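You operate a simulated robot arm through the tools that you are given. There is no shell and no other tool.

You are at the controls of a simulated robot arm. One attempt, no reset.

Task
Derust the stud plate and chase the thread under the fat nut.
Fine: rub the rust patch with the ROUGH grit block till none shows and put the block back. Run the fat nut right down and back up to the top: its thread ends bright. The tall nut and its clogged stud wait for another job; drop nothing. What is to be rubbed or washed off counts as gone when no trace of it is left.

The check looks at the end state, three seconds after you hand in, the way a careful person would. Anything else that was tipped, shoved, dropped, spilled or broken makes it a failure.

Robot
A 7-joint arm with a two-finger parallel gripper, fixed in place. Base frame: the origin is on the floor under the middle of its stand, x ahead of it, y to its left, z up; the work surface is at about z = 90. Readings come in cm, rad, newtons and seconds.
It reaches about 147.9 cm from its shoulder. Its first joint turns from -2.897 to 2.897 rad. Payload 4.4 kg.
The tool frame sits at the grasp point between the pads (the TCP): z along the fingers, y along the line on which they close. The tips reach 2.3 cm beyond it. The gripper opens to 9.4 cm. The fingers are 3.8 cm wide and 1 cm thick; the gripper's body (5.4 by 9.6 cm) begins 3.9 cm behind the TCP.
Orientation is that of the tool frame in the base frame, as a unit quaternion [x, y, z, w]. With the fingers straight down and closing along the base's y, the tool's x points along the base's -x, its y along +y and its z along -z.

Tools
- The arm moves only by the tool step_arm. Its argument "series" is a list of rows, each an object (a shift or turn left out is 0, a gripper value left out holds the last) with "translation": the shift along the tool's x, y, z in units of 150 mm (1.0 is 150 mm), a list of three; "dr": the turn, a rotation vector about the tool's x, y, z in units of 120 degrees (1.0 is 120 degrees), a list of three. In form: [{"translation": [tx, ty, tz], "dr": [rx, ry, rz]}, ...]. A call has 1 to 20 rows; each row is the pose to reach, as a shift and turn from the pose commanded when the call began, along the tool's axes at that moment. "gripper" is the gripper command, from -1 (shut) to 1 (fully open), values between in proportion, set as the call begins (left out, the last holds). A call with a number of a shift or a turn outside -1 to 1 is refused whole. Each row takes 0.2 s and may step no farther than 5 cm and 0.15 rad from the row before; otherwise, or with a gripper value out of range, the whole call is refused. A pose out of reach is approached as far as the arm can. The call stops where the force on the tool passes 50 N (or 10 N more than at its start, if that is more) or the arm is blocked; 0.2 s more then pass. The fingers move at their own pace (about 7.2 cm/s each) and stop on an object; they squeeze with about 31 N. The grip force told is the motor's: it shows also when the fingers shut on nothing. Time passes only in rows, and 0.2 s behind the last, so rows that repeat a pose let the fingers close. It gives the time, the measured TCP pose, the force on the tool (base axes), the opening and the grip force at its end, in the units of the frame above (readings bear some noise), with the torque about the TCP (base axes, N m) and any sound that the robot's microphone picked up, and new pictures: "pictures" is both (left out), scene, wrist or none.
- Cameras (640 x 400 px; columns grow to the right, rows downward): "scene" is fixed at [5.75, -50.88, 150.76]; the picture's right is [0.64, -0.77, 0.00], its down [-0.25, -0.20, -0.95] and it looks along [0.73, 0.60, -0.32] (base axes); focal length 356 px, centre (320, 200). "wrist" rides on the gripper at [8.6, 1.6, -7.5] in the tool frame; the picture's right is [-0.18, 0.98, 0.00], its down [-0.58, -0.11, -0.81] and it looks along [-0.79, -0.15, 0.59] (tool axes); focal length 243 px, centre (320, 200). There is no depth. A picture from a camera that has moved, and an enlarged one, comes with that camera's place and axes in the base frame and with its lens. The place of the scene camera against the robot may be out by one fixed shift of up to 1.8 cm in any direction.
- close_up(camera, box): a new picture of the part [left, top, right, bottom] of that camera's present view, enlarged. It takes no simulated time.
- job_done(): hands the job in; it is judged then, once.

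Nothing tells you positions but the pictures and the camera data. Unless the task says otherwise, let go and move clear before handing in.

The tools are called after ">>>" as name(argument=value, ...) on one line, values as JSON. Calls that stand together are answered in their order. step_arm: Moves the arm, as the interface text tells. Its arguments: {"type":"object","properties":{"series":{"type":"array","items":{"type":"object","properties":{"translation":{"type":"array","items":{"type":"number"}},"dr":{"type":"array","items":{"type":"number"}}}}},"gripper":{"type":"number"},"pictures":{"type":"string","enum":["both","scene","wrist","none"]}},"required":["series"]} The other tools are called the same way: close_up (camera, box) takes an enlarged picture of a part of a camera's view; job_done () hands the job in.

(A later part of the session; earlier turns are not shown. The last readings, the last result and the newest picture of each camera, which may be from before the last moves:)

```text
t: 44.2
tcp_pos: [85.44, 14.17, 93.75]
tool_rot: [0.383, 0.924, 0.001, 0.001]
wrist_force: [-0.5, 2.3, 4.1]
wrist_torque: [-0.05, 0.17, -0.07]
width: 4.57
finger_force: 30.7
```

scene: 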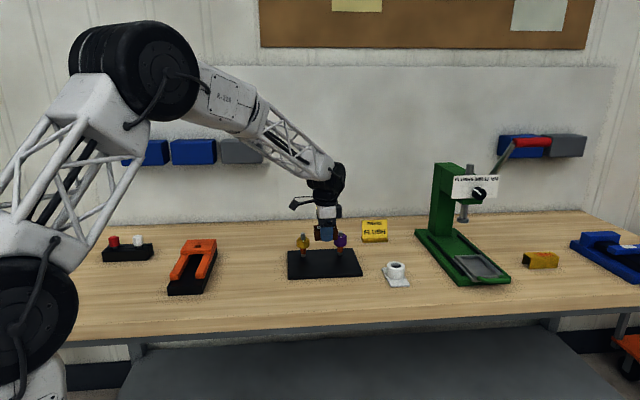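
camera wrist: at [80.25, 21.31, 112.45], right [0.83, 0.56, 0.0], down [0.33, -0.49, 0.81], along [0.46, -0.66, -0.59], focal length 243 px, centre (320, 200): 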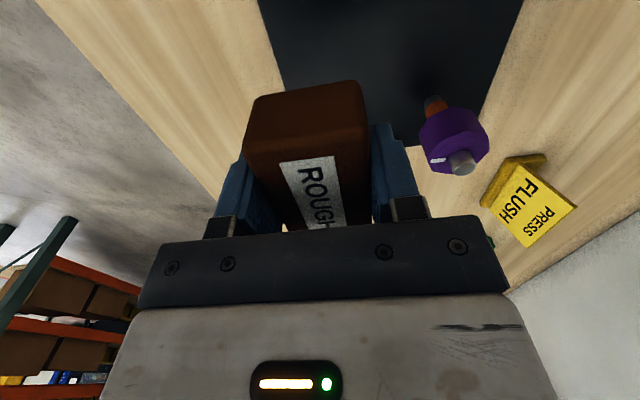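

Now I'll lift and carry the block back along the same path to its home.

>>> step_arm(series=[{"translation": [0, 0, -0.02]}, {"translation": [0, 0, -0.06]}, {"translation": [0, 0, -0.13]}, {"translation": [0, 0, -0.22]}, {"translation": [0, 0, -0.32]}, {"translation": [0, 0, -0.42]}, {"translation": [0, 0, -0.52]}, {"translation": [0, 0, -0.6]}, {"translation": [0.03, -0.015, -0.66]}, {"translation": [0.12, -0.06, -0.69]}, {"translation": [0.25, -0.12, -0.7]}, {"translation": [0.4, -0.195, -0.7]}, {"translation": [0.56, -0.275, -0.7]}, {"translation": [0.7, -0.343, -0.7]}, {"translation": [0.78, -0.38, -0.7]}, {"translation": [0.8, -0.392, -0.7]}])

>>> close_up(camera="wrist", box=[200, 0, 640, 275])

```text
t: 47.6
tcp_pos: [72.62, 18.51, 104.11]
tool_rot: [0.383, 0.924, 0.001, 0.0]
wrist_force: [-0.4, -1.2, -1.6]
wrist_torque: [0.01, 0.0, -0.07]
width: 4.55
finger_force: 31.1
camera wrist: at [67.59, 25.67, 111.67], right [0.83, 0.56, 0.0], down [0.33, -0.49, 0.81], along [0.46, -0.67, -0.59], focal length 243 px, centre (320, 200)
```

scene: 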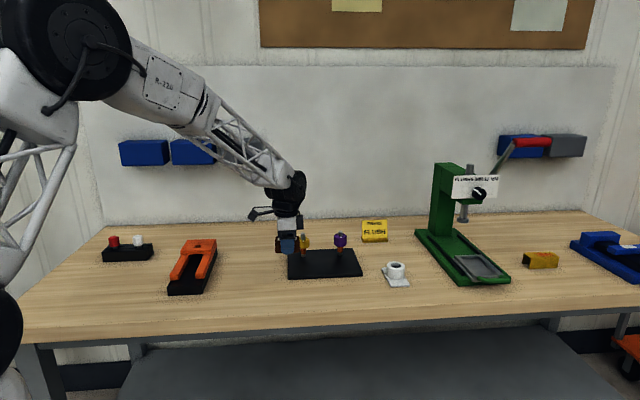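
wrist: 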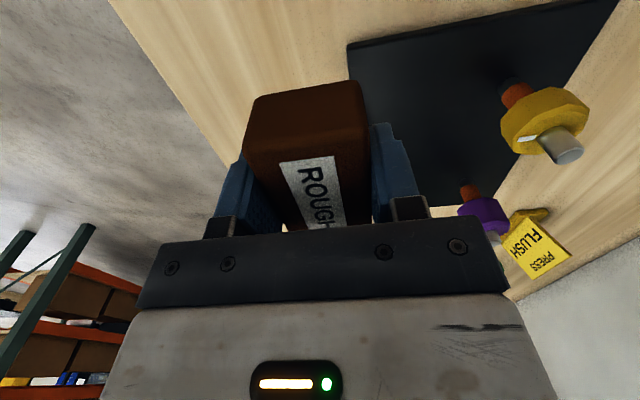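

```text
1.45 times, centred on (420, 138) of wrist
camera zoom: at [67.59, 25.67, 111.67], right [0.83, 0.56, 0.0], down [0.33, -0.49, 0.81], along [0.46, -0.67, -0.59], focal length 353 px, centre (174, 291)
```

zoom: 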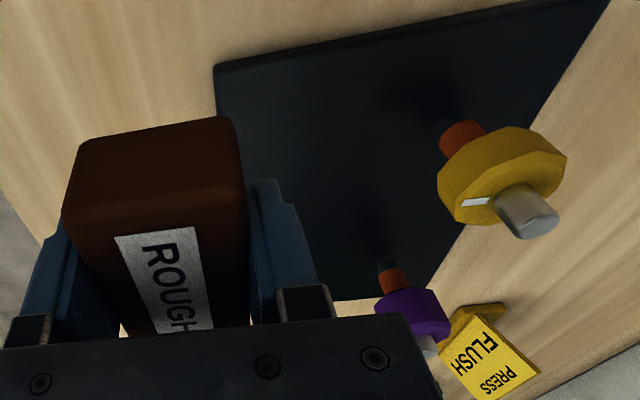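

The whole plate face reads clean. Moving on to the block's home position and lowering.

>>> step_arm(series=[{"translation": [0.05, -0.025, 0]}, {"translation": [0.15, -0.073, 0]}, {"translation": [0.29, -0.142, 0]}, {"translation": [0.44, -0.215, 0]}, {"translation": [0.58, -0.283, 0.02]}, {"translation": [0.69, -0.337, 0.1]}, {"translation": [0.74, -0.362, 0.22]}, {"translation": [0.753, -0.368, 0.38]}, {"translation": [0.753, -0.368, 0.52]}, {"translation": [0.753, -0.368, 0.62]}, {"translation": [0.753, -0.368, 0.69]}, {"translation": [0.753, -0.368, 0.72]}, {"translation": [0.753, -0.368, 0.72]}])

>>> close_up(camera="scene", box=[200, 250, 300, 312])

```text
t: 50.4
tcp_pos: [60.78, 22.68, 93.31]
tool_rot: [0.382, 0.924, 0.001, 0.0]
wrist_force: [0.7, -0.8, -1.2]
wrist_torque: [-0.04, -0.03, 0.01]
width: 4.55
finger_force: 30.7
camera wrist: at [55.77, 29.79, 100.8], right [0.83, 0.56, 0.0], down [0.33, -0.49, 0.81], along [0.46, -0.66, -0.59], focal length 243 px, centre (320, 200)
```

scene: 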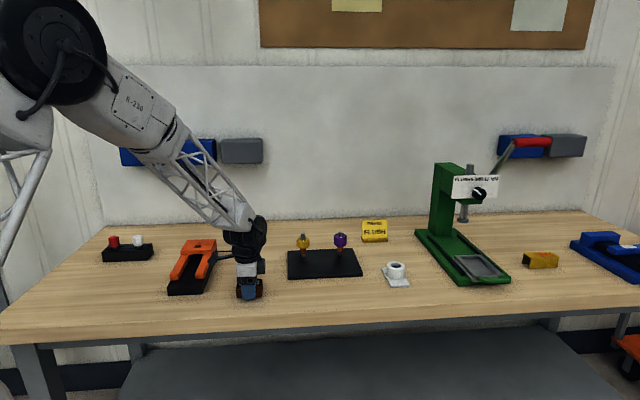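
wrist: 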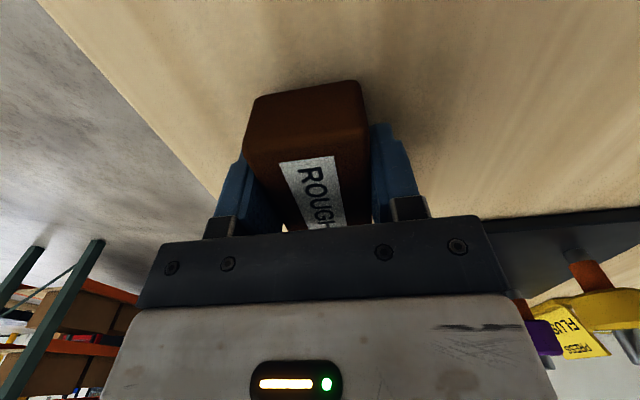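

```text
6.40 times, centred on (250, 281) of scene
camera zoom: at [5.75, -50.88, 150.76], right [0.64, -0.77, 0.0], down [-0.25, -0.2, -0.95], along [0.73, 0.6, -0.32], focal length 2275 px, centre (768, -318)
```

zoom: 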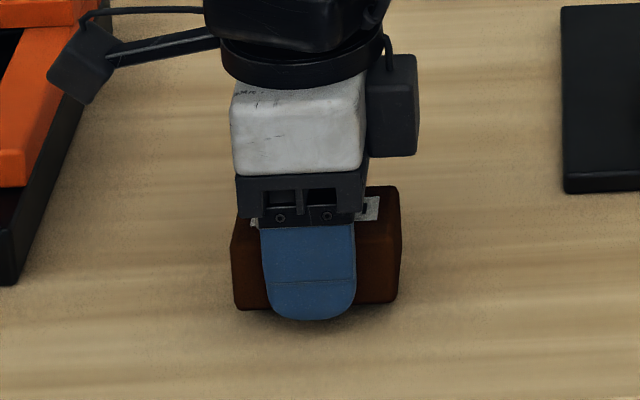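

Now lowering in small steps to feel the table.

>>> step_arm(series=[{"translation": [0, 0, 0.01]}, {"translation": [0, 0, 0.02]}, {"translation": [0, 0, 0.027]}, {"translation": [0, 0, 0.027]}], pictures="none")

>>> step_arm(series=[{"translation": [0, 0, 0.006]}, {"translation": [0, 0, 0.01]}, {"translation": [0, 0, 0.01]}], pictures="none")

```text
t: 51.4
tcp_pos: [60.73, 22.59, 93.08]
tool_rot: [0.383, 0.924, 0.001, 0.0]
wrist_force: [-0.5, 0.2, -0.7]
wrist_torque: [0.02, 0.02, 0.0]
width: 4.55
finger_force: 31.1
```

```text
t: 52.2
tcp_pos: [60.72, 22.54, 92.91]
tool_rot: [0.383, 0.924, 0.001, 0.0]
wrist_force: [0.3, -0.5, -0.9]
wrist_torque: [-0.03, -0.02, 0.03]
width: 4.58
finger_force: 30.3
```

>>> step_arm(series=[{"translation": [0, 0, 0.004]}, {"translation": [0, 0, 0.008]}, {"translation": [0, 0, 0.008]}], pictures="none")

```text
t: 53.0
tcp_pos: [60.75, 22.49, 92.62]
tool_rot: [0.382, 0.924, 0.001, 0.0]
wrist_force: [-0.2, 0.2, -0.3]
wrist_torque: [0.0, 0.03, 0.0]
width: 4.55
finger_force: 30.6
```

Still no contact at 92.62; a further millimetre or so.

>>> step_arm(series=[{"translation": [0, 0, 0.004]}, {"translation": [0, 0, 0.008]}, {"translation": [0, 0, 0.008]}], pictures="wrist")

```text
t: 53.8
tcp_pos: [60.64, 22.64, 92.65]
tool_rot: [0.383, 0.924, 0.0, 0.0]
wrist_force: [-0.1, 0.3, -1.6]
wrist_torque: [-0.01, -0.02, 0.0]
width: 4.55
finger_force: 30.9
camera wrist: at [55.76, 29.74, 100.07], right [0.83, 0.56, 0.0], down [0.33, -0.49, 0.81], along [0.46, -0.66, -0.59], focal length 243 px, centre (320, 200)
```

wrist: 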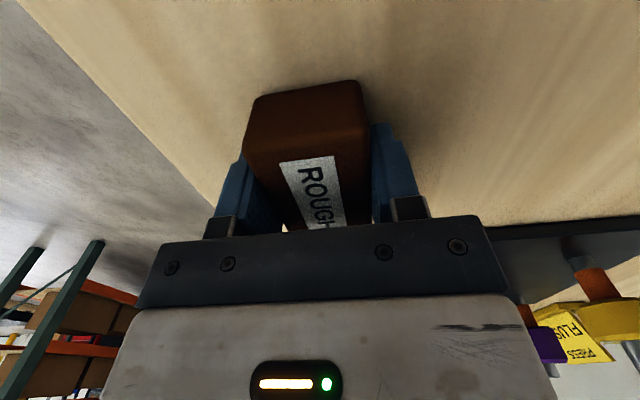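

>>> step_arm(series=[{"translation": [0, 0, 0.004]}, {"translation": [0, 0, 0.007]}, {"translation": [0, 0, 0.007]}], pictures="none")

```text
t: 54.6
tcp_pos: [60.79, 22.52, 92.4]
tool_rot: [0.383, 0.924, 0.001, -0.001]
wrist_force: [-0.2, -0.1, -1.3]
wrist_torque: [-0.01, -0.01, 0.01]
width: 4.56
finger_force: 31.1
```

>>> step_arm(series=[{"translation": [0, 0, 0.004]}, {"translation": [0, 0, 0.004]}], pictures="none")

```text
t: 55.2
tcp_pos: [60.83, 22.57, 92.47]
tool_rot: [0.382, 0.924, 0.001, 0.001]
wrist_force: [-0.3, -2.6, 8.6]
wrist_torque: [-0.18, 0.24, 0.03]
width: 4.57
finger_force: 31.0
```

Contact with the table (8.6 N). Releasing and lifting straight up.

>>> step_arm(series=[{"translation": [0, 0, -0.003]}, {"translation": [0, 0, -0.003]}, {"translation": [0, 0, -0.003]}, {"translation": [0, 0, -0.003]}, {"translation": [0, 0, -0.003]}], gripper=1, pictures="none")

>>> step_arm(series=[{"translation": [0, 0, -0.05]}, {"translation": [0, 0, -0.15]}, {"translation": [0, 0, -0.3]}, {"translation": [0, 0, -0.5]}, {"translation": [0, 0, -0.7]}, {"translation": [0, 0, -0.9]}, {"translation": [0, 0, -0.95]}, {"translation": [0, 0, -0.95]}])

>>> close_up(camera="scene", box=[220, 210, 420, 310])

```text
t: 56.4
tcp_pos: [60.73, 22.71, 92.4]
tool_rot: [0.382, 0.924, 0.001, 0.0]
wrist_force: [0.4, 0.1, 0.5]
wrist_torque: [-0.04, -0.01, 0.01]
width: 9.41
finger_force: 0.0
```

```text
t: 58.2
tcp_pos: [60.74, 22.5, 106.74]
tool_rot: [0.382, 0.924, 0.0, 0.0]
wrist_force: [0.9, -0.6, -0.5]
wrist_torque: [0.01, -0.01, 0.0]
width: 9.39
finger_force: 0.1
camera wrist: at [55.7, 29.68, 114.19], right [0.83, 0.56, 0.0], down [0.33, -0.49, 0.81], along [0.46, -0.66, -0.59], focal length 243 px, centre (320, 200)
```

scene: 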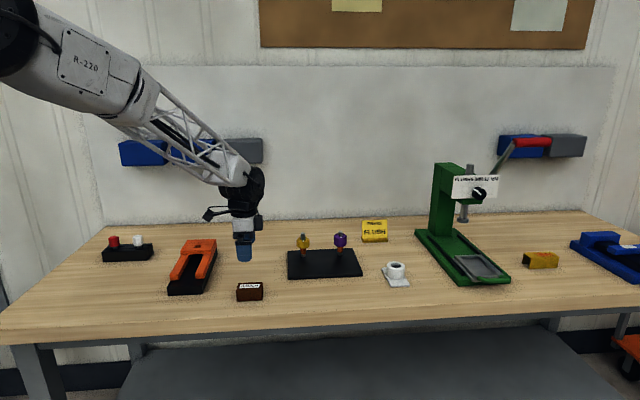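
wrist: 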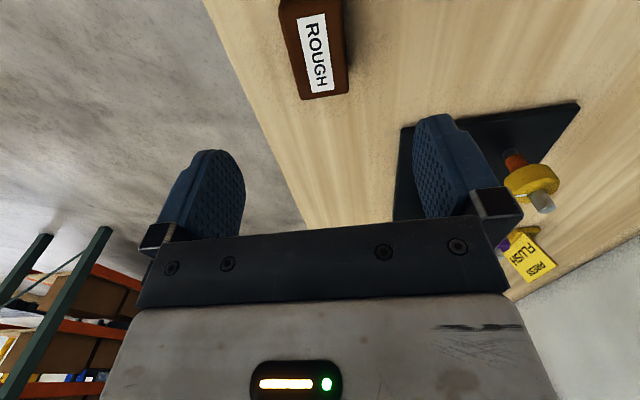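

```text
3.20 times, centred on (320, 260) of scene
camera zoom: at [5.75, -50.88, 150.76], right [0.64, -0.77, 0.0], down [-0.25, -0.2, -0.95], along [0.73, 0.6, -0.32], focal length 1138 px, centre (320, 8)
```

zoom: 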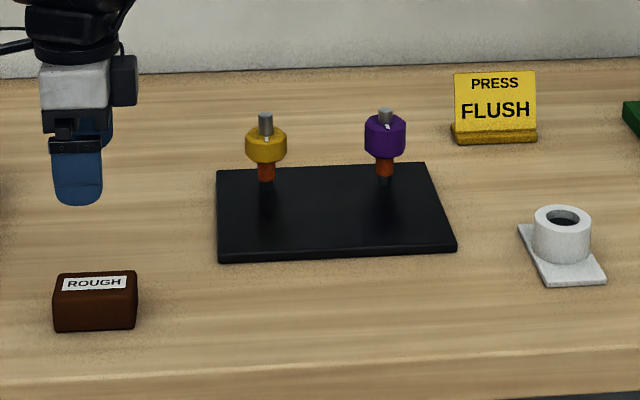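

The block is back in its place upright and the plate is clean. Now for the fat (yellow) nut: triangulating two wrist views puts its stud at about (86.9, 25.9) with its top near z=100.2. I'll move above it with fingers open to look closely.

>>> step_arm(series=[{"translation": [-0.11, 0.14, -0.03]}, {"translation": [-0.25, 0.32, -0.087]}, {"translation": [-0.4, 0.51, -0.087]}, {"translation": [-0.54, 0.697, -0.087]}], pictures="none")

>>> step_arm(series=[{"translation": [-0.14, 0.18, 0]}, {"translation": [-0.28, 0.36, 0]}, {"translation": [-0.42, 0.54, 0]}, {"translation": [-0.54, 0.697, 0]}, {"translation": [-0.54, 0.697, 0]}])

>>> close_up(camera="wrist", box=[220, 20, 420, 145])

```text
t: 59.2
tcp_pos: [73.79, 24.14, 107.87]
tool_rot: [0.383, 0.924, 0.002, 0.0]
wrist_force: [-0.1, 1.1, -0.2]
wrist_torque: [0.0, 0.01, 0.01]
width: 9.42
finger_force: 0.0
```

```text
t: 60.4
tcp_pos: [86.92, 25.84, 108.1]
tool_rot: [0.383, 0.924, 0.0, 0.0]
wrist_force: [0.2, -0.2, 0.2]
wrist_torque: [0.01, -0.01, 0.01]
width: 9.41
finger_force: 0.1
camera wrist: at [82.0, 32.99, 115.59], right [0.83, 0.56, 0.0], down [0.33, -0.49, 0.81], along [0.46, -0.66, -0.59], focal length 243 px, centre (320, 200)
```

scene: 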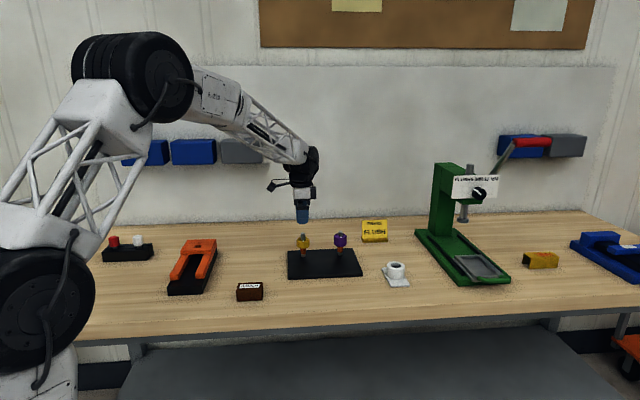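
wrist: 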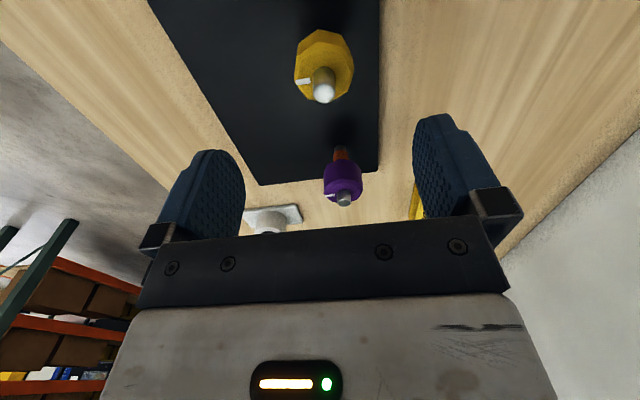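

```text
3.20 times, centred on (320, 82) of wrist
camera zoom: at [82.0, 32.99, 115.59], right [0.83, 0.56, 0.0], down [0.33, -0.49, 0.81], along [0.46, -0.66, -0.59], focal length 776 px, centre (320, 576)
```

zoom: 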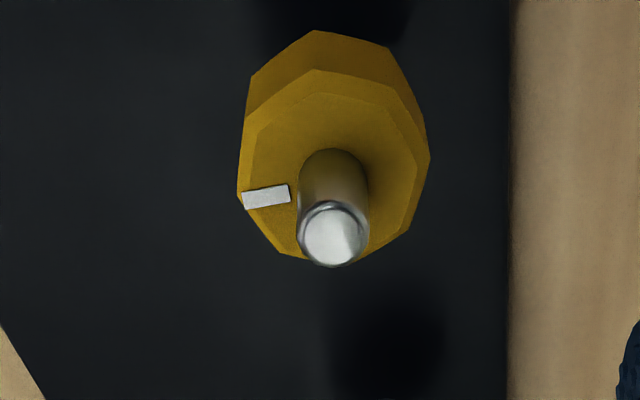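

The nut is an octagon (~4.1 cm across flats), centre about (87.25, 25.9), top at z≈98, its white mark pointing to the bench front (~225°), with flats at 22.5° + multiples of 45°. I'll first test, in the air, how far the wrist can turn backwards.

>>> step_arm(series=[{"dr": [0, 0, -0.067]}, {"dr": [0, 0, -0.134]}, {"dr": [0, 0, -0.201]}, {"dr": [0, 0, -0.268]}, {"dr": [0, 0, -0.335]}, {"dr": [0, 0, -0.402]}, {"dr": [0, 0, -0.469]}, {"dr": [0, 0, -0.536]}, {"dr": [0, 0, -0.603]}, {"dr": [0, 0, -0.67]}, {"dr": [0, 0, -0.737]}, {"dr": [0, 0, -0.804]}, {"dr": [0, 0, -0.871]}, {"dr": [0, 0, -0.9375]}, {"dr": [0, 0, -0.9375]}])

```text
t: 63.6
tcp_pos: [86.85, 25.91, 108.11]
tool_rot: [-0.557, 0.831, 0.0, 0.001]
wrist_force: [0.1, 0.6, -0.4]
wrist_torque: [0.02, 0.04, 0.01]
width: 9.37
finger_force: 0.0
camera wrist: at [82.14, 18.41, 115.53], right [-0.84, 0.55, 0.0], down [0.32, 0.5, 0.81], along [0.44, 0.68, -0.59], focal length 243 px, centre (320, 200)
```

scene: 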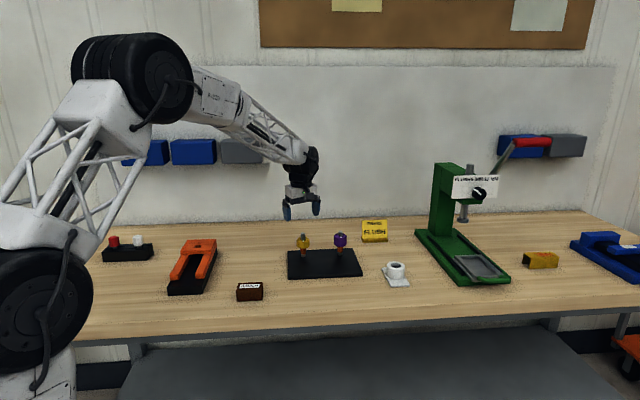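
wrist: 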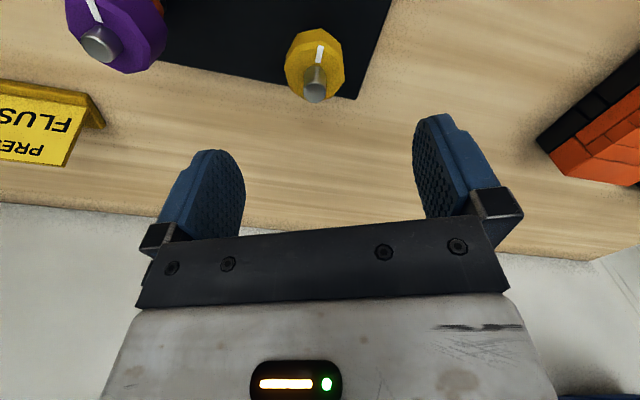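

The wrist reached −67.5° fine. I'll take a close-up for a second triangulation of the nut, then test further.

>>> close_up(camera="wrist", box=[220, 20, 420, 145])

>>> step_arm(series=[{"dr": [0, 0, -0.067]}, {"dr": [0, 0, -0.134]}, {"dr": [0, 0, -0.201]}, {"dr": [0, 0, -0.268]}, {"dr": [0, 0, -0.335]}, {"dr": [0, 0, -0.402]}, {"dr": [0, 0, -0.469]}, {"dr": [0, 0, -0.536]}, {"dr": [0, 0, -0.603]}, {"dr": [0, 0, -0.67]}, {"dr": [0, 0, -0.737]}, {"dr": [0, 0, -0.75]}, {"dr": [0, 0, -0.75]}])

>>> close_up(camera="wrist", box=[220, 20, 420, 145])

```text
3.20 times, centred on (320, 82) of wrist
camera zoom: at [82.14, 18.41, 115.53], right [-0.84, 0.55, 0.0], down [0.32, 0.5, 0.81], along [0.44, 0.68, -0.59], focal length 776 px, centre (320, 576)
```

zoom: 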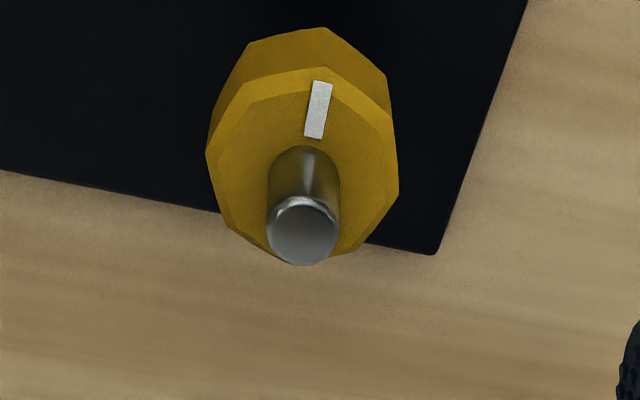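

```text
t: 66.4
tcp_pos: [86.99, 25.83, 108.02]
tool_rot: [0.981, -0.195, 0.001, -0.001]
wrist_force: [0.2, -0.3, 0.4]
wrist_torque: [-0.06, -0.02, -0.03]
width: 9.41
finger_force: 0.0
camera wrist: at [94.3, 20.96, 115.52], right [-0.55, -0.84, 0.0], down [-0.5, 0.32, 0.81], along [-0.67, 0.44, -0.59], focal length 243 px, centre (320, 200)
```

scene: 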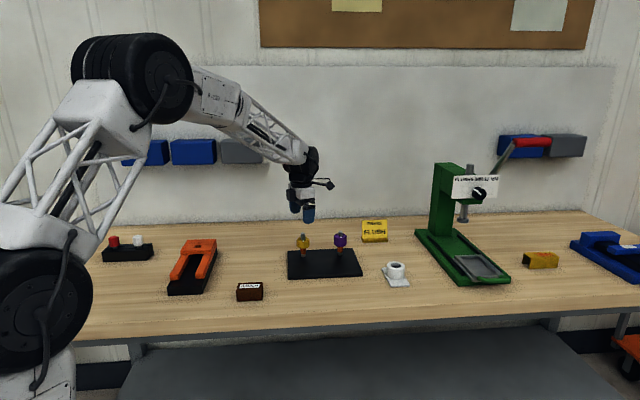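
wrist: 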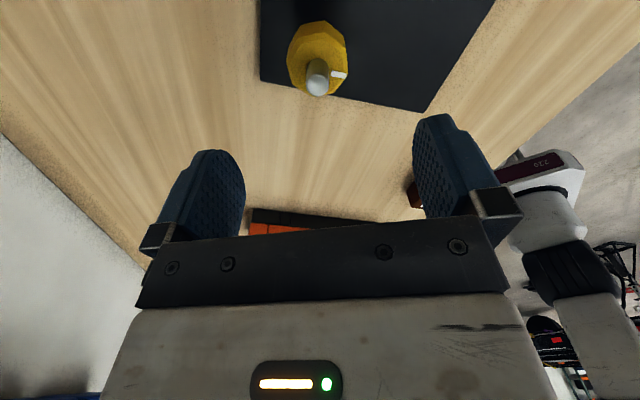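

```text
3.20 times, centred on (320, 82) of wrist
camera zoom: at [94.3, 20.96, 115.52], right [-0.55, -0.84, 0.0], down [-0.5, 0.32, 0.81], along [-0.67, 0.44, -0.59], focal length 776 px, centre (320, 576)
```

zoom: 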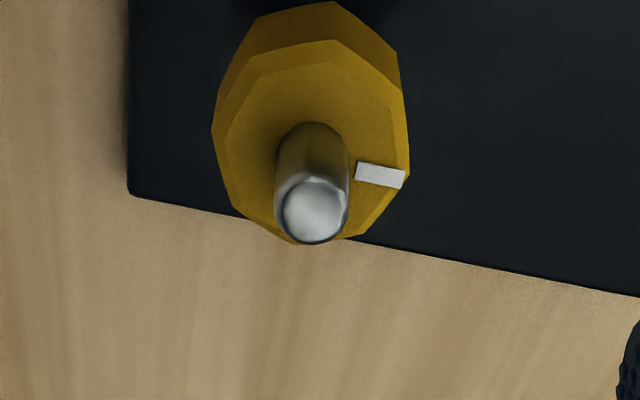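

The wrist reaches −157.5° too, giving at least a 200° working range. Combining three views, the stud axis is at (87.30, 25.72), stud top z≈100.1. The tool now faces a pair of flats; I'll centre on the stud and descend partway for a check.

>>> step_arm(series=[{"translation": [0.0229, -0.0073, 0.1]}, {"translation": [0.0229, -0.0073, 0.3]}, {"translation": [0.0229, -0.0073, 0.5]}, {"translation": [0.0229, -0.0073, 0.6]}, {"translation": [0.0229, -0.0073, 0.6]}])

>>> close_up(camera="scene", box=[260, 200, 380, 275])

```text
t: 67.6
tcp_pos: [87.22, 25.92, 98.86]
tool_rot: [0.981, -0.196, 0.0, 0.0]
wrist_force: [0.2, 0.3, 0.8]
wrist_torque: [0.03, 0.02, 0.01]
width: 9.41
finger_force: 0.2
camera wrist: at [94.67, 20.95, 106.45], right [-0.55, -0.84, 0.0], down [-0.5, 0.32, 0.81], along [-0.67, 0.44, -0.59], focal length 243 px, centre (320, 200)
```

scene: 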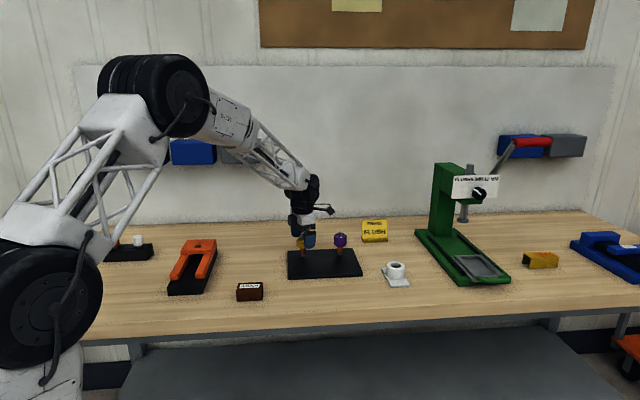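
wrist: 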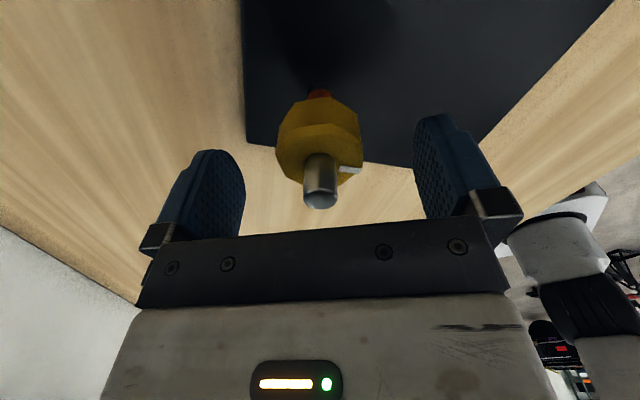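

```text
5.33 times, centred on (320, 238) of scene
camera zoom: at [5.75, -50.88, 150.76], right [0.64, -0.77, 0.0], down [-0.25, -0.2, -0.95], along [0.73, 0.6, -0.32], focal length 1896 px, centre (320, 0)
```

zoom: 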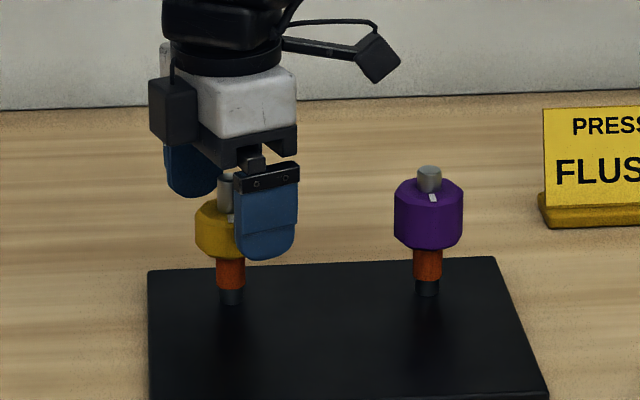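

Well centred on the stud. Descending to TCP z≈97.1 and closing on the flats.

>>> step_arm(series=[{"translation": [0, 0, 0.06]}, {"translation": [0, 0, 0.11]}, {"translation": [0, 0, 0.122]}, {"translation": [0, 0, 0.122]}], pictures="none")

>>> step_arm(series=[{}, {}, {}, {}, {}], gripper=-1)

>>> close_up(camera="scene", box=[260, 200, 380, 275])

```text
t: 68.6
tcp_pos: [87.21, 25.89, 97.14]
tool_rot: [0.981, -0.195, 0.001, -0.001]
wrist_force: [-0.4, -0.4, -1.1]
wrist_torque: [0.01, -0.03, 0.0]
width: 9.39
finger_force: 0.1
```

```text
t: 69.8
tcp_pos: [87.29, 25.79, 97.23]
tool_rot: [0.981, -0.196, 0.001, -0.001]
wrist_force: [-10.5, -15.1, 0.6]
wrist_torque: [-0.14, 0.18, -0.02]
width: 4.35
finger_force: 45.1
camera wrist: at [94.65, 20.93, 104.68], right [-0.55, -0.84, 0.0], down [-0.5, 0.32, 0.81], along [-0.67, 0.44, -0.59], focal length 243 px, centre (320, 200)
```

scene: 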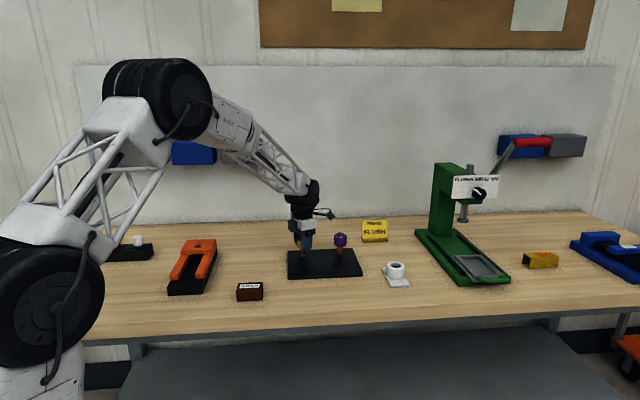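
wrist: 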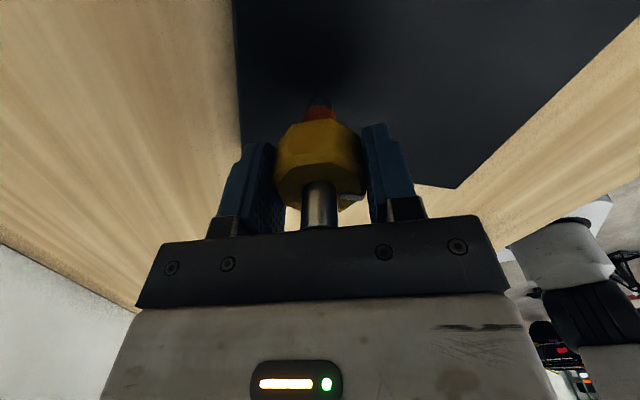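

```text
5.33 times, centred on (320, 238) of scene
camera zoom: at [5.75, -50.88, 150.76], right [0.64, -0.77, 0.0], down [-0.25, -0.2, -0.95], along [0.73, 0.6, -0.32], focal length 1896 px, centre (320, 0)
```

zoom: 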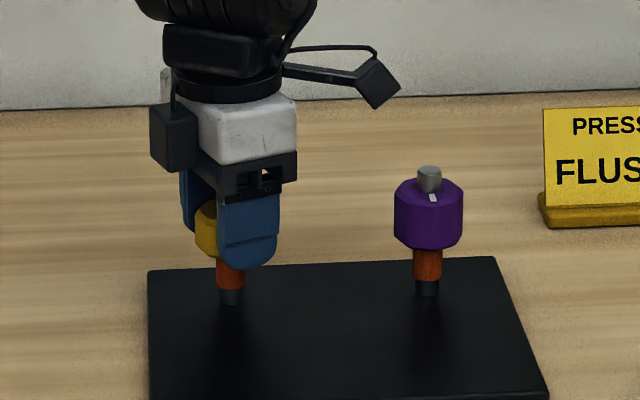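

Gripped at width 4.35, with a side load showing I'm ~2 mm off along the closing axis. I'll shift to relieve it.

>>> step_arm(series=[{"translation": [0, 0.005, 0]}, {"translation": [0, 0.01, 0]}, {"translation": [0, 0.01, 0]}], pictures="none")

```text
t: 70.6
tcp_pos: [87.24, 25.89, 97.3]
tool_rot: [0.981, -0.195, 0.001, -0.001]
wrist_force: [9.4, 16.6, -5.1]
wrist_torque: [0.2, -0.07, 0.04]
width: 4.33
finger_force: 44.8
```

>>> step_arm(series=[{"translation": [0, -0.005, 0]}, {"translation": [0, -0.005, 0]}, {"translation": [0, -0.005, 0]}], pictures="none")

```text
t: 71.4
tcp_pos: [87.17, 25.86, 97.28]
tool_rot: [0.981, -0.195, 0.001, 0.0]
wrist_force: [4.7, 17.6, -1.3]
wrist_torque: [0.08, -0.16, -0.01]
width: 4.32
finger_force: 45.2
```

>>> step_arm(series=[{"translation": [0, -0.003, 0]}, {"translation": [0, -0.003, 0]}, {"translation": [0, -0.003, 0]}], pictures="none")

```text
t: 72.2
tcp_pos: [87.26, 25.86, 97.22]
tool_rot: [0.981, -0.195, 0.0, -0.001]
wrist_force: [-2.8, 9.9, -0.2]
wrist_torque: [-0.02, 0.14, 0.03]
width: 4.34
finger_force: 44.9
```

Side load is acceptable now. I'll turn the nut clockwise (down) by 45° as a first test and watch forces and torque.

>>> step_arm(series=[{"dr": [0, 0, 0.05]}, {"dr": [0, 0, 0.1]}, {"dr": [0, 0, 0.15]}, {"dr": [0, 0, 0.2]}, {"dr": [0, 0, 0.25]}, {"dr": [0, 0, 0.3]}, {"dr": [0, 0, 0.35]}, {"dr": [0, 0, 0.375]}, {"dr": [0, 0, 0.375]}])

>>> close_up(camera="scene", box=[260, 200, 380, 275])

```text
t: 74.2
tcp_pos: [87.25, 25.72, 97.15]
tool_rot: [0.831, -0.556, 0.0, 0.0]
wrist_force: [9.0, 21.6, -21.3]
wrist_torque: [0.09, 0.16, 0.06]
width: 4.36
finger_force: 44.9
camera wrist: at [89.12, 17.15, 104.61], right [-0.98, -0.21, 0.0], down [-0.12, 0.58, 0.81], along [-0.17, 0.79, -0.59], focal length 243 px, centre (320, 200)
```

scene: 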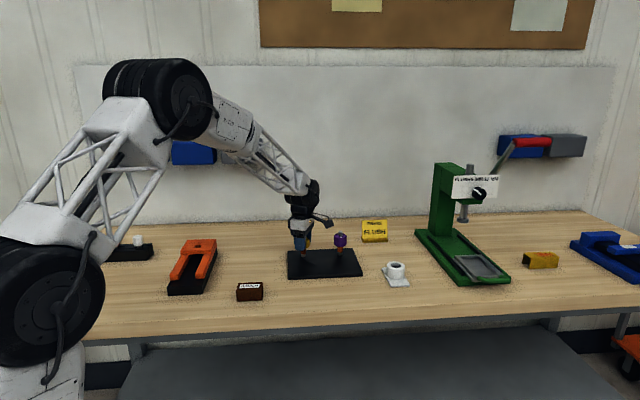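
wrist: 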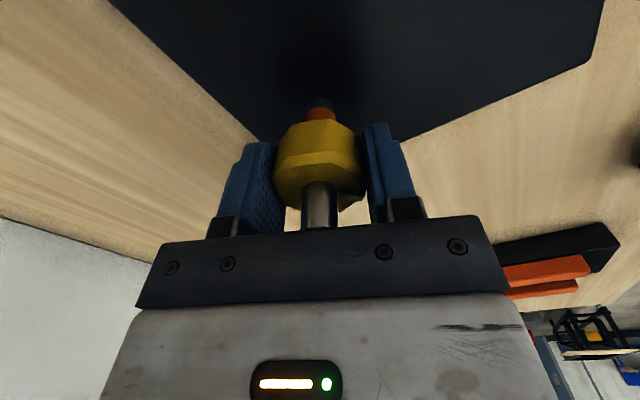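

```text
5.33 times, centred on (320, 238) of scene
camera zoom: at [5.75, -50.88, 150.76], right [0.64, -0.77, 0.0], down [-0.25, -0.2, -0.95], along [0.73, 0.6, -0.32], focal length 1896 px, centre (320, 0)
```

zoom: 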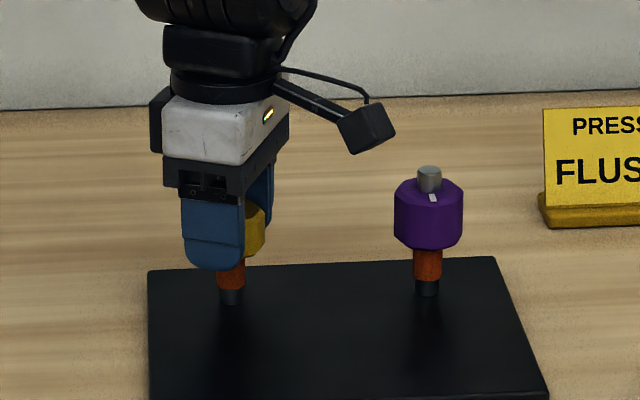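

Clockwise does drive the nut down (it pulls the tool down 21 N). I'll follow it down a bit and re-centre to relax the loads, so I can learn the thread pitch.

>>> step_arm(series=[{"translation": [-0.004, -0.004, 0.0067]}, {"translation": [-0.004, -0.004, 0.0067]}, {"translation": [-0.004, -0.004, 0.0067]}], pictures="none")

```text
t: 75.0
tcp_pos: [87.35, 25.84, 96.98]
tool_rot: [0.832, -0.556, 0.001, -0.001]
wrist_force: [-8.4, -3.5, -10.5]
wrist_torque: [-0.14, 0.15, 0.04]
width: 4.35
finger_force: 45.1
```

>>> step_arm(series=[{"translation": [0, 0, 0.0067]}, {"translation": [0, 0, 0.0067]}, {"translation": [0, 0, 0.0067]}], pictures="none")

```text
t: 75.8
tcp_pos: [87.31, 25.87, 96.96]
tool_rot: [0.831, -0.556, 0.0, 0.0]
wrist_force: [-20.3, -18.9, 2.9]
wrist_torque: [-0.23, 0.13, -0.06]
width: 4.34
finger_force: 45.4
```

The pitch looks like ~1.5 cm per turn. I'll turn another 90° while following the nut down at that rate.

>>> step_arm(series=[{"translation": [0, 0.003, 0.002], "dr": [0, 0, 0.068]}, {"translation": [0, 0.003, 0.0045], "dr": [0, 0, 0.136]}, {"translation": [0, 0.003, 0.007], "dr": [0, 0, 0.204]}, {"translation": [0, 0.003, 0.009], "dr": [0, 0, 0.272]}, {"translation": [0, 0.003, 0.0115], "dr": [0, 0, 0.34]}, {"translation": [0, 0.003, 0.0135], "dr": [0, 0, 0.408]}, {"translation": [0, 0.003, 0.016], "dr": [0, 0, 0.476]}, {"translation": [0, 0.003, 0.018], "dr": [0, 0, 0.544]}, {"translation": [0, 0.003, 0.0205], "dr": [0, 0, 0.612]}, {"translation": [0, 0.003, 0.0225], "dr": [0, 0, 0.68]}, {"translation": [0, 0.003, 0.025], "dr": [0, 0, 0.75]}, {"translation": [0, 0.003, 0.025], "dr": [0, 0, 0.75]}])

>>> close_up(camera="scene", box=[260, 200, 380, 275])

```text
t: 78.4
tcp_pos: [87.32, 25.9, 96.7]
tool_rot: [-0.195, 0.981, 0.0, 0.001]
wrist_force: [23.8, -34.6, 17.8]
wrist_torque: [-0.5, -0.25, -0.05]
width: 4.36
finger_force: 44.7
camera wrist: at [78.7, 23.92, 104.17], right [-0.2, 0.98, 0.0], down [0.58, 0.12, 0.81], along [0.79, 0.17, -0.59], focal length 243 px, centre (320, 200)
```

scene: 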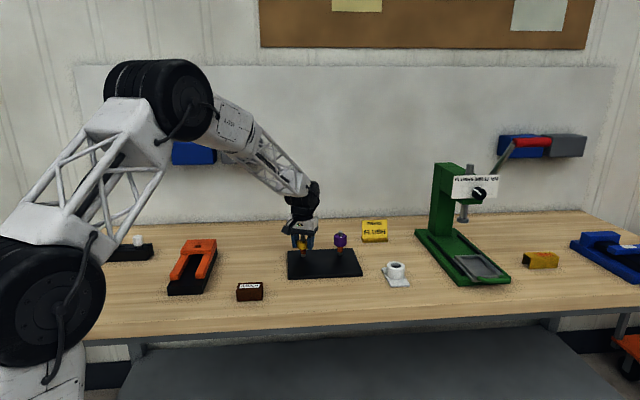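
wrist: 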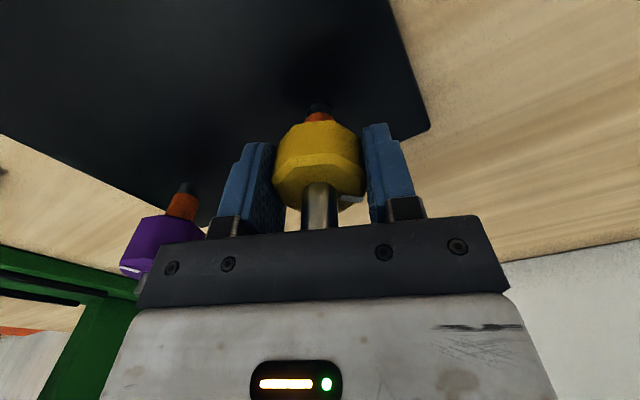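

```text
5.33 times, centred on (320, 238) of scene
camera zoom: at [5.75, -50.88, 150.76], right [0.64, -0.77, 0.0], down [-0.25, -0.2, -0.95], along [0.73, 0.6, -0.32], focal length 1896 px, centre (320, 0)
```

zoom: 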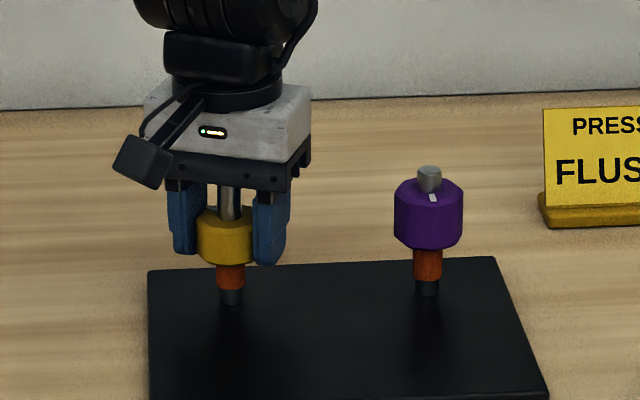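

The nut descends less than I followed (now pushing down 18 N), so the pitch is nearer 1 cm/turn; there's also a side load. I'll relax both.

>>> step_arm(series=[{"translation": [0, -0.004, -0.006]}, {"translation": [0, -0.006, -0.01]}, {"translation": [0, -0.006, -0.01]}], pictures="none")

```text
t: 79.2
tcp_pos: [87.36, 25.79, 96.68]
tool_rot: [-0.195, 0.981, -0.001, 0.0]
wrist_force: [16.7, -22.5, 7.1]
wrist_torque: [-0.02, -0.22, -0.04]
width: 4.34
finger_force: 45.1
```

>>> step_arm(series=[{"translation": [0, -0.006, -0.004]}, {"translation": [0, -0.006, -0.004]}], pictures="none")

```text
t: 79.8
tcp_pos: [87.39, 25.77, 96.78]
tool_rot: [-0.195, 0.981, 0.0, 0.0]
wrist_force: [9.4, -1.7, -3.1]
wrist_torque: [0.08, 0.0, 0.0]
width: 4.33
finger_force: 45.0
```

Loads relaxed; pitch ≈ 1.0 cm/turn. Turning another 90° clockwise with matching descent.

>>> step_arm(series=[{"translation": [0, 0, 0.0015], "dr": [0, 0, 0.068]}, {"translation": [0, 0, 0.003], "dr": [0, 0, 0.136]}, {"translation": [0, 0, 0.0045], "dr": [0, 0, 0.204]}, {"translation": [0, 0, 0.006], "dr": [0, 0, 0.272]}, {"translation": [0, 0, 0.0075], "dr": [0, 0, 0.34]}, {"translation": [0, 0, 0.009], "dr": [0, 0, 0.408]}, {"translation": [0, 0, 0.0105], "dr": [0, 0, 0.476]}, {"translation": [0, 0, 0.012], "dr": [0, 0, 0.544]}, {"translation": [0, 0, 0.0135], "dr": [0, 0, 0.612]}, {"translation": [0, 0, 0.015], "dr": [0, 0, 0.68]}, {"translation": [0, 0, 0.0167], "dr": [0, 0, 0.75]}, {"translation": [0, 0, 0.0167], "dr": [0, 0, 0.75]}])

>>> close_up(camera="scene", box=[260, 200, 380, 275])

```text
t: 82.4
tcp_pos: [87.27, 25.78, 96.6]
tool_rot: [0.556, 0.831, 0.0, 0.0]
wrist_force: [-8.5, 32.7, -17.3]
wrist_torque: [0.15, 0.28, 0.05]
width: 4.33
finger_force: 45.0
camera wrist: at [85.55, 34.29, 104.02], right [0.98, 0.2, 0.0], down [0.12, -0.58, 0.81], along [0.17, -0.79, -0.59], focal length 243 px, centre (320, 200)
```

scene: 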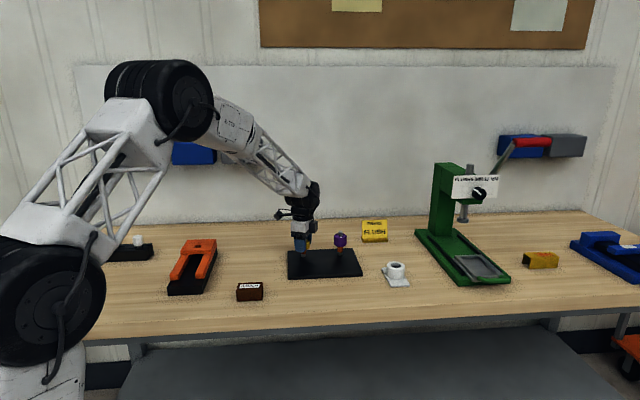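
wrist: 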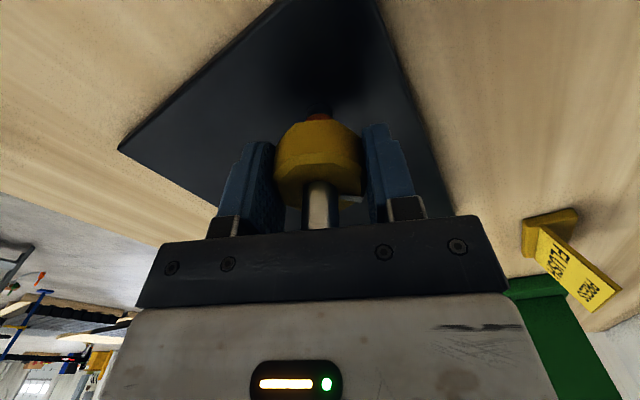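

```text
5.33 times, centred on (320, 238) of scene
camera zoom: at [5.75, -50.88, 150.76], right [0.64, -0.77, 0.0], down [-0.25, -0.2, -0.95], along [0.73, 0.6, -0.32], focal length 1896 px, centre (320, 0)
```

zoom: 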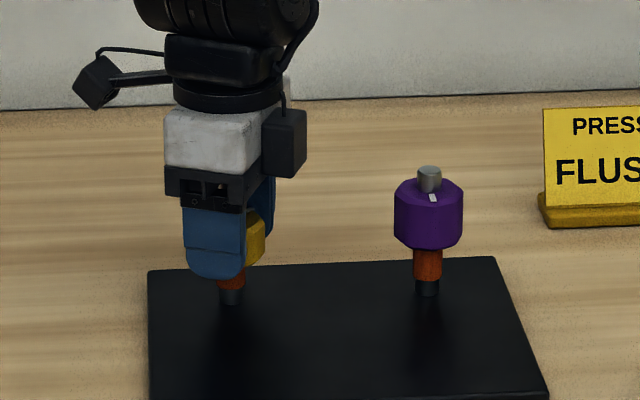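

The nut has dropped about 0.66 cm in 225° (≈1.05 cm/turn) without slipping in the pads. I'll open, raise slightly to keep the palm clear of the stud end, and wind the wrist back.

>>> step_arm(series=[{}, {}, {}, {}, {"translation": [0, 0, -0.03]}, {"translation": [0, 0, -0.04]}], gripper=1)

>>> close_up(camera="scene", box=[260, 200, 380, 275])

>>> close_up(camera="wrist", box=[220, 80, 420, 205])

```text
t: 83.8
tcp_pos: [87.47, 25.7, 97.22]
tool_rot: [0.556, 0.831, 0.001, 0.001]
wrist_force: [0.4, -0.1, 0.5]
wrist_torque: [-0.02, -0.01, -0.02]
width: 9.39
finger_force: 0.1
camera wrist: at [85.59, 34.22, 104.69], right [0.98, 0.21, 0.0], down [0.12, -0.58, 0.81], along [0.17, -0.79, -0.59], focal length 243 px, centre (320, 200)
```

scene: 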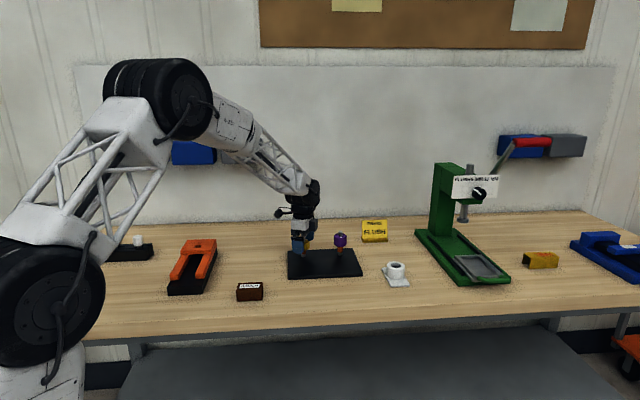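
wrist: 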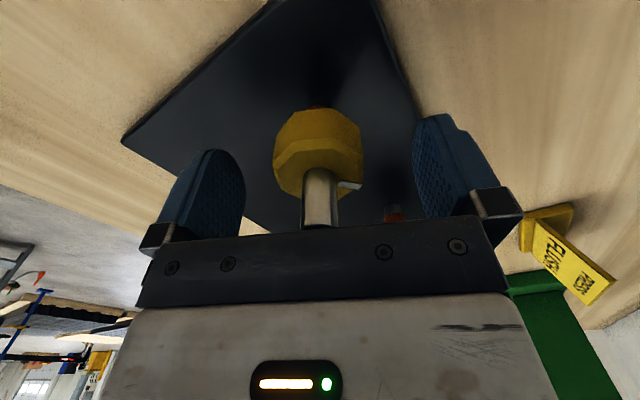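

```text
5.33 times, centred on (320, 238) of scene
camera zoom: at [5.75, -50.88, 150.76], right [0.64, -0.77, 0.0], down [-0.25, -0.2, -0.95], along [0.73, 0.6, -0.32], focal length 1896 px, centre (320, 0)
```

zoom: 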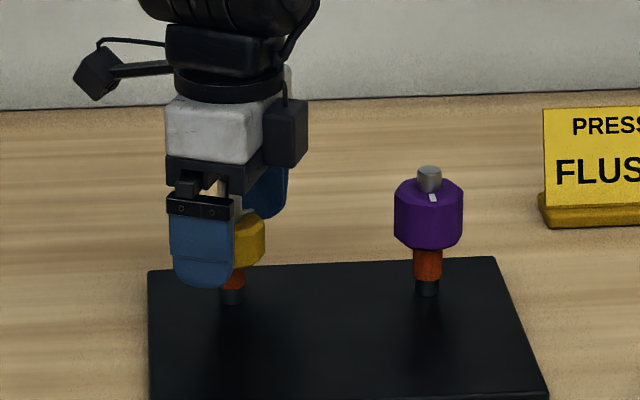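

```text
3.20 times, centred on (320, 142) of wrist
camera zoom: at [85.59, 34.22, 104.69], right [0.98, 0.21, 0.0], down [0.12, -0.58, 0.81], along [0.17, -0.79, -0.59], focal length 776 px, centre (320, 384)
```

zoom: 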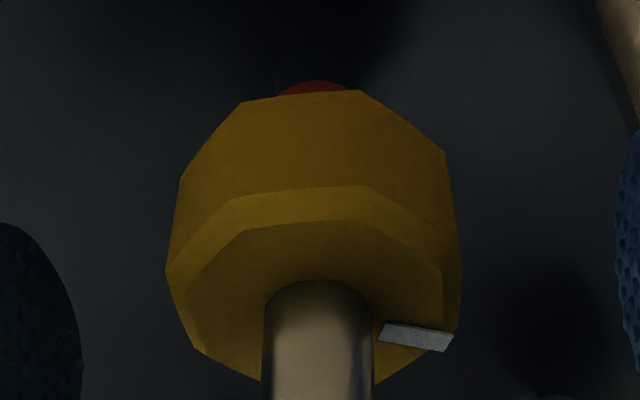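

The mark now points to ~0°, i.e. the nut has turned exactly 225° with me. Winding the wrist back 225° with fingers open, correcting the centring slightly.

>>> step_arm(series=[{"translation": [0.005, -0.003, 0], "dr": [0, 0, -0.067]}, {"translation": [0.005, -0.003, 0], "dr": [0, 0, -0.134]}, {"translation": [0.005, -0.003, 0], "dr": [0, 0, -0.201]}, {"translation": [0.005, -0.003, 0], "dr": [0, 0, -0.268]}, {"translation": [0.005, -0.003, 0], "dr": [0, 0, -0.335]}, {"translation": [0.005, -0.003, 0], "dr": [0, 0, -0.402]}, {"translation": [0.005, -0.003, 0], "dr": [0, 0, -0.469]}, {"translation": [0.005, -0.003, 0], "dr": [0, 0, -0.536]}, {"translation": [0.005, -0.003, 0], "dr": [0, 0, -0.603]}, {"translation": [0.005, -0.003, 0], "dr": [0, 0, -0.67]}, {"translation": [0.005, -0.003, 0], "dr": [0, 0, -0.737]}, {"translation": [0.005, -0.003, 0], "dr": [0, 0, -0.804]}, {"translation": [0.005, -0.003, 0], "dr": [0, 0, -0.871]}, {"translation": [0.005, -0.003, 0], "dr": [0, 0, -0.9375]}], pictures="none")

>>> step_arm(series=[{"dr": [0, 0, -0.067]}, {"dr": [0, 0, -0.134]}, {"dr": [0, 0, -0.201]}, {"dr": [0, 0, -0.268]}, {"dr": [0, 0, -0.335]}, {"dr": [0, 0, -0.402]}, {"dr": [0, 0, -0.469]}, {"dr": [0, 0, -0.536]}, {"dr": [0, 0, -0.603]}, {"dr": [0, 0, -0.67]}, {"dr": [0, 0, -0.737]}, {"dr": [0, 0, -0.804]}, {"dr": [0, 0, -0.871]}, {"dr": [0, 0, -0.9375]}, {"dr": [0, 0, -0.9375]}])

>>> close_up(camera="scene", box=[260, 200, 380, 275])

>>> close_up(camera="wrist", box=[220, 80, 420, 205])

```text
t: 86.8
tcp_pos: [87.31, 25.76, 97.13]
tool_rot: [-0.384, 0.923, 0.0, 0.001]
wrist_force: [0.2, -0.4, -0.1]
wrist_torque: [-0.03, 0.02, 0.03]
width: 9.39
finger_force: 0.1
```

```text
t: 90.0
tcp_pos: [87.31, 25.86, 97.14]
tool_rot: [0.981, -0.194, 0.001, 0.0]
wrist_force: [-0.3, -0.4, 0.2]
wrist_torque: [0.04, 0.04, -0.04]
width: 9.39
finger_force: 0.1
camera wrist: at [94.67, 20.9, 104.69], right [-0.55, -0.84, 0.0], down [-0.5, 0.32, 0.81], along [-0.68, 0.44, -0.59], focal length 243 px, centre (320, 200)
```

scene: 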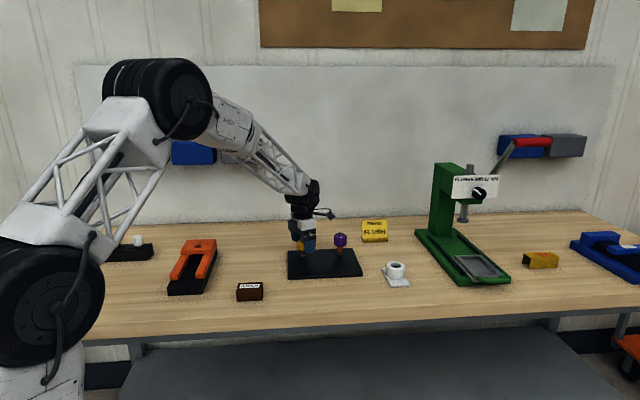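
wrist: 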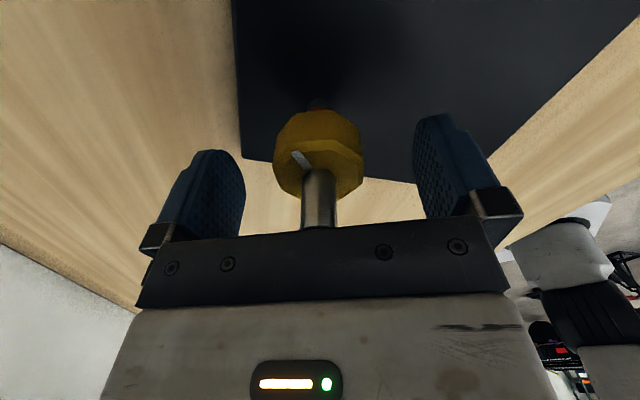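

```text
5.33 times, centred on (320, 238) of scene
camera zoom: at [5.75, -50.88, 150.76], right [0.64, -0.77, 0.0], down [-0.25, -0.2, -0.95], along [0.73, 0.6, -0.32], focal length 1896 px, centre (320, 0)
```

zoom: 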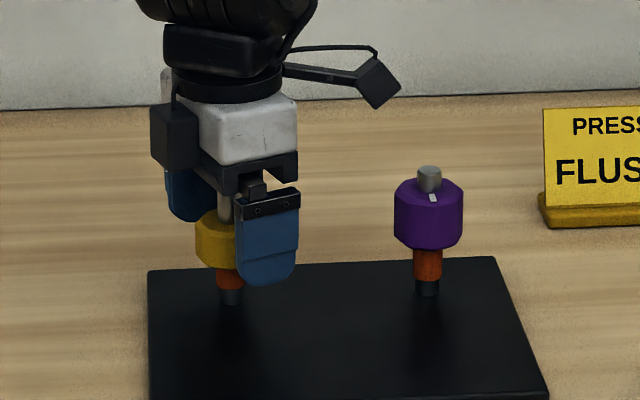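

```text
3.20 times, centred on (320, 142) of wrist
camera zoom: at [94.67, 20.9, 104.69], right [-0.55, -0.84, 0.0], down [-0.5, 0.32, 0.81], along [-0.68, 0.44, -0.59], focal length 776 px, centre (320, 384)
```

zoom: 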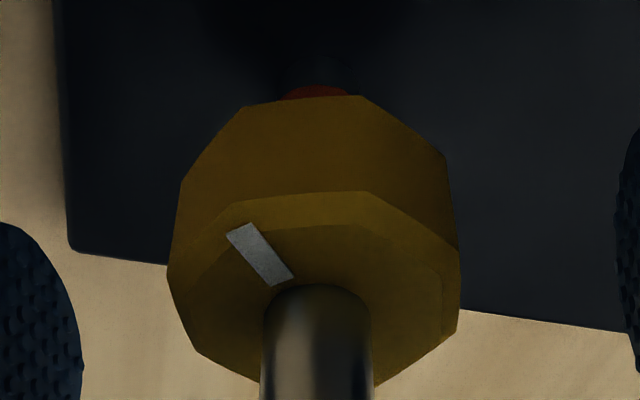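

Aligned and centred on flats again; nut ~0.65 cm lower. Closing for the second stroke.

>>> step_arm(series=[{"translation": [0, -0.002, 0]}, {"translation": [0, -0.002, 0]}, {"translation": [0, -0.002, 0]}, {"translation": [0, -0.002, 0]}, {"translation": [0, -0.002, 0]}], gripper=-1, pictures="none")

```text
t: 91.2
tcp_pos: [87.24, 25.83, 97.24]
tool_rot: [0.981, -0.195, 0.001, -0.001]
wrist_force: [0.1, 0.5, 0.0]
wrist_torque: [-0.44, 0.11, 0.01]
width: 4.31
finger_force: 45.0
```

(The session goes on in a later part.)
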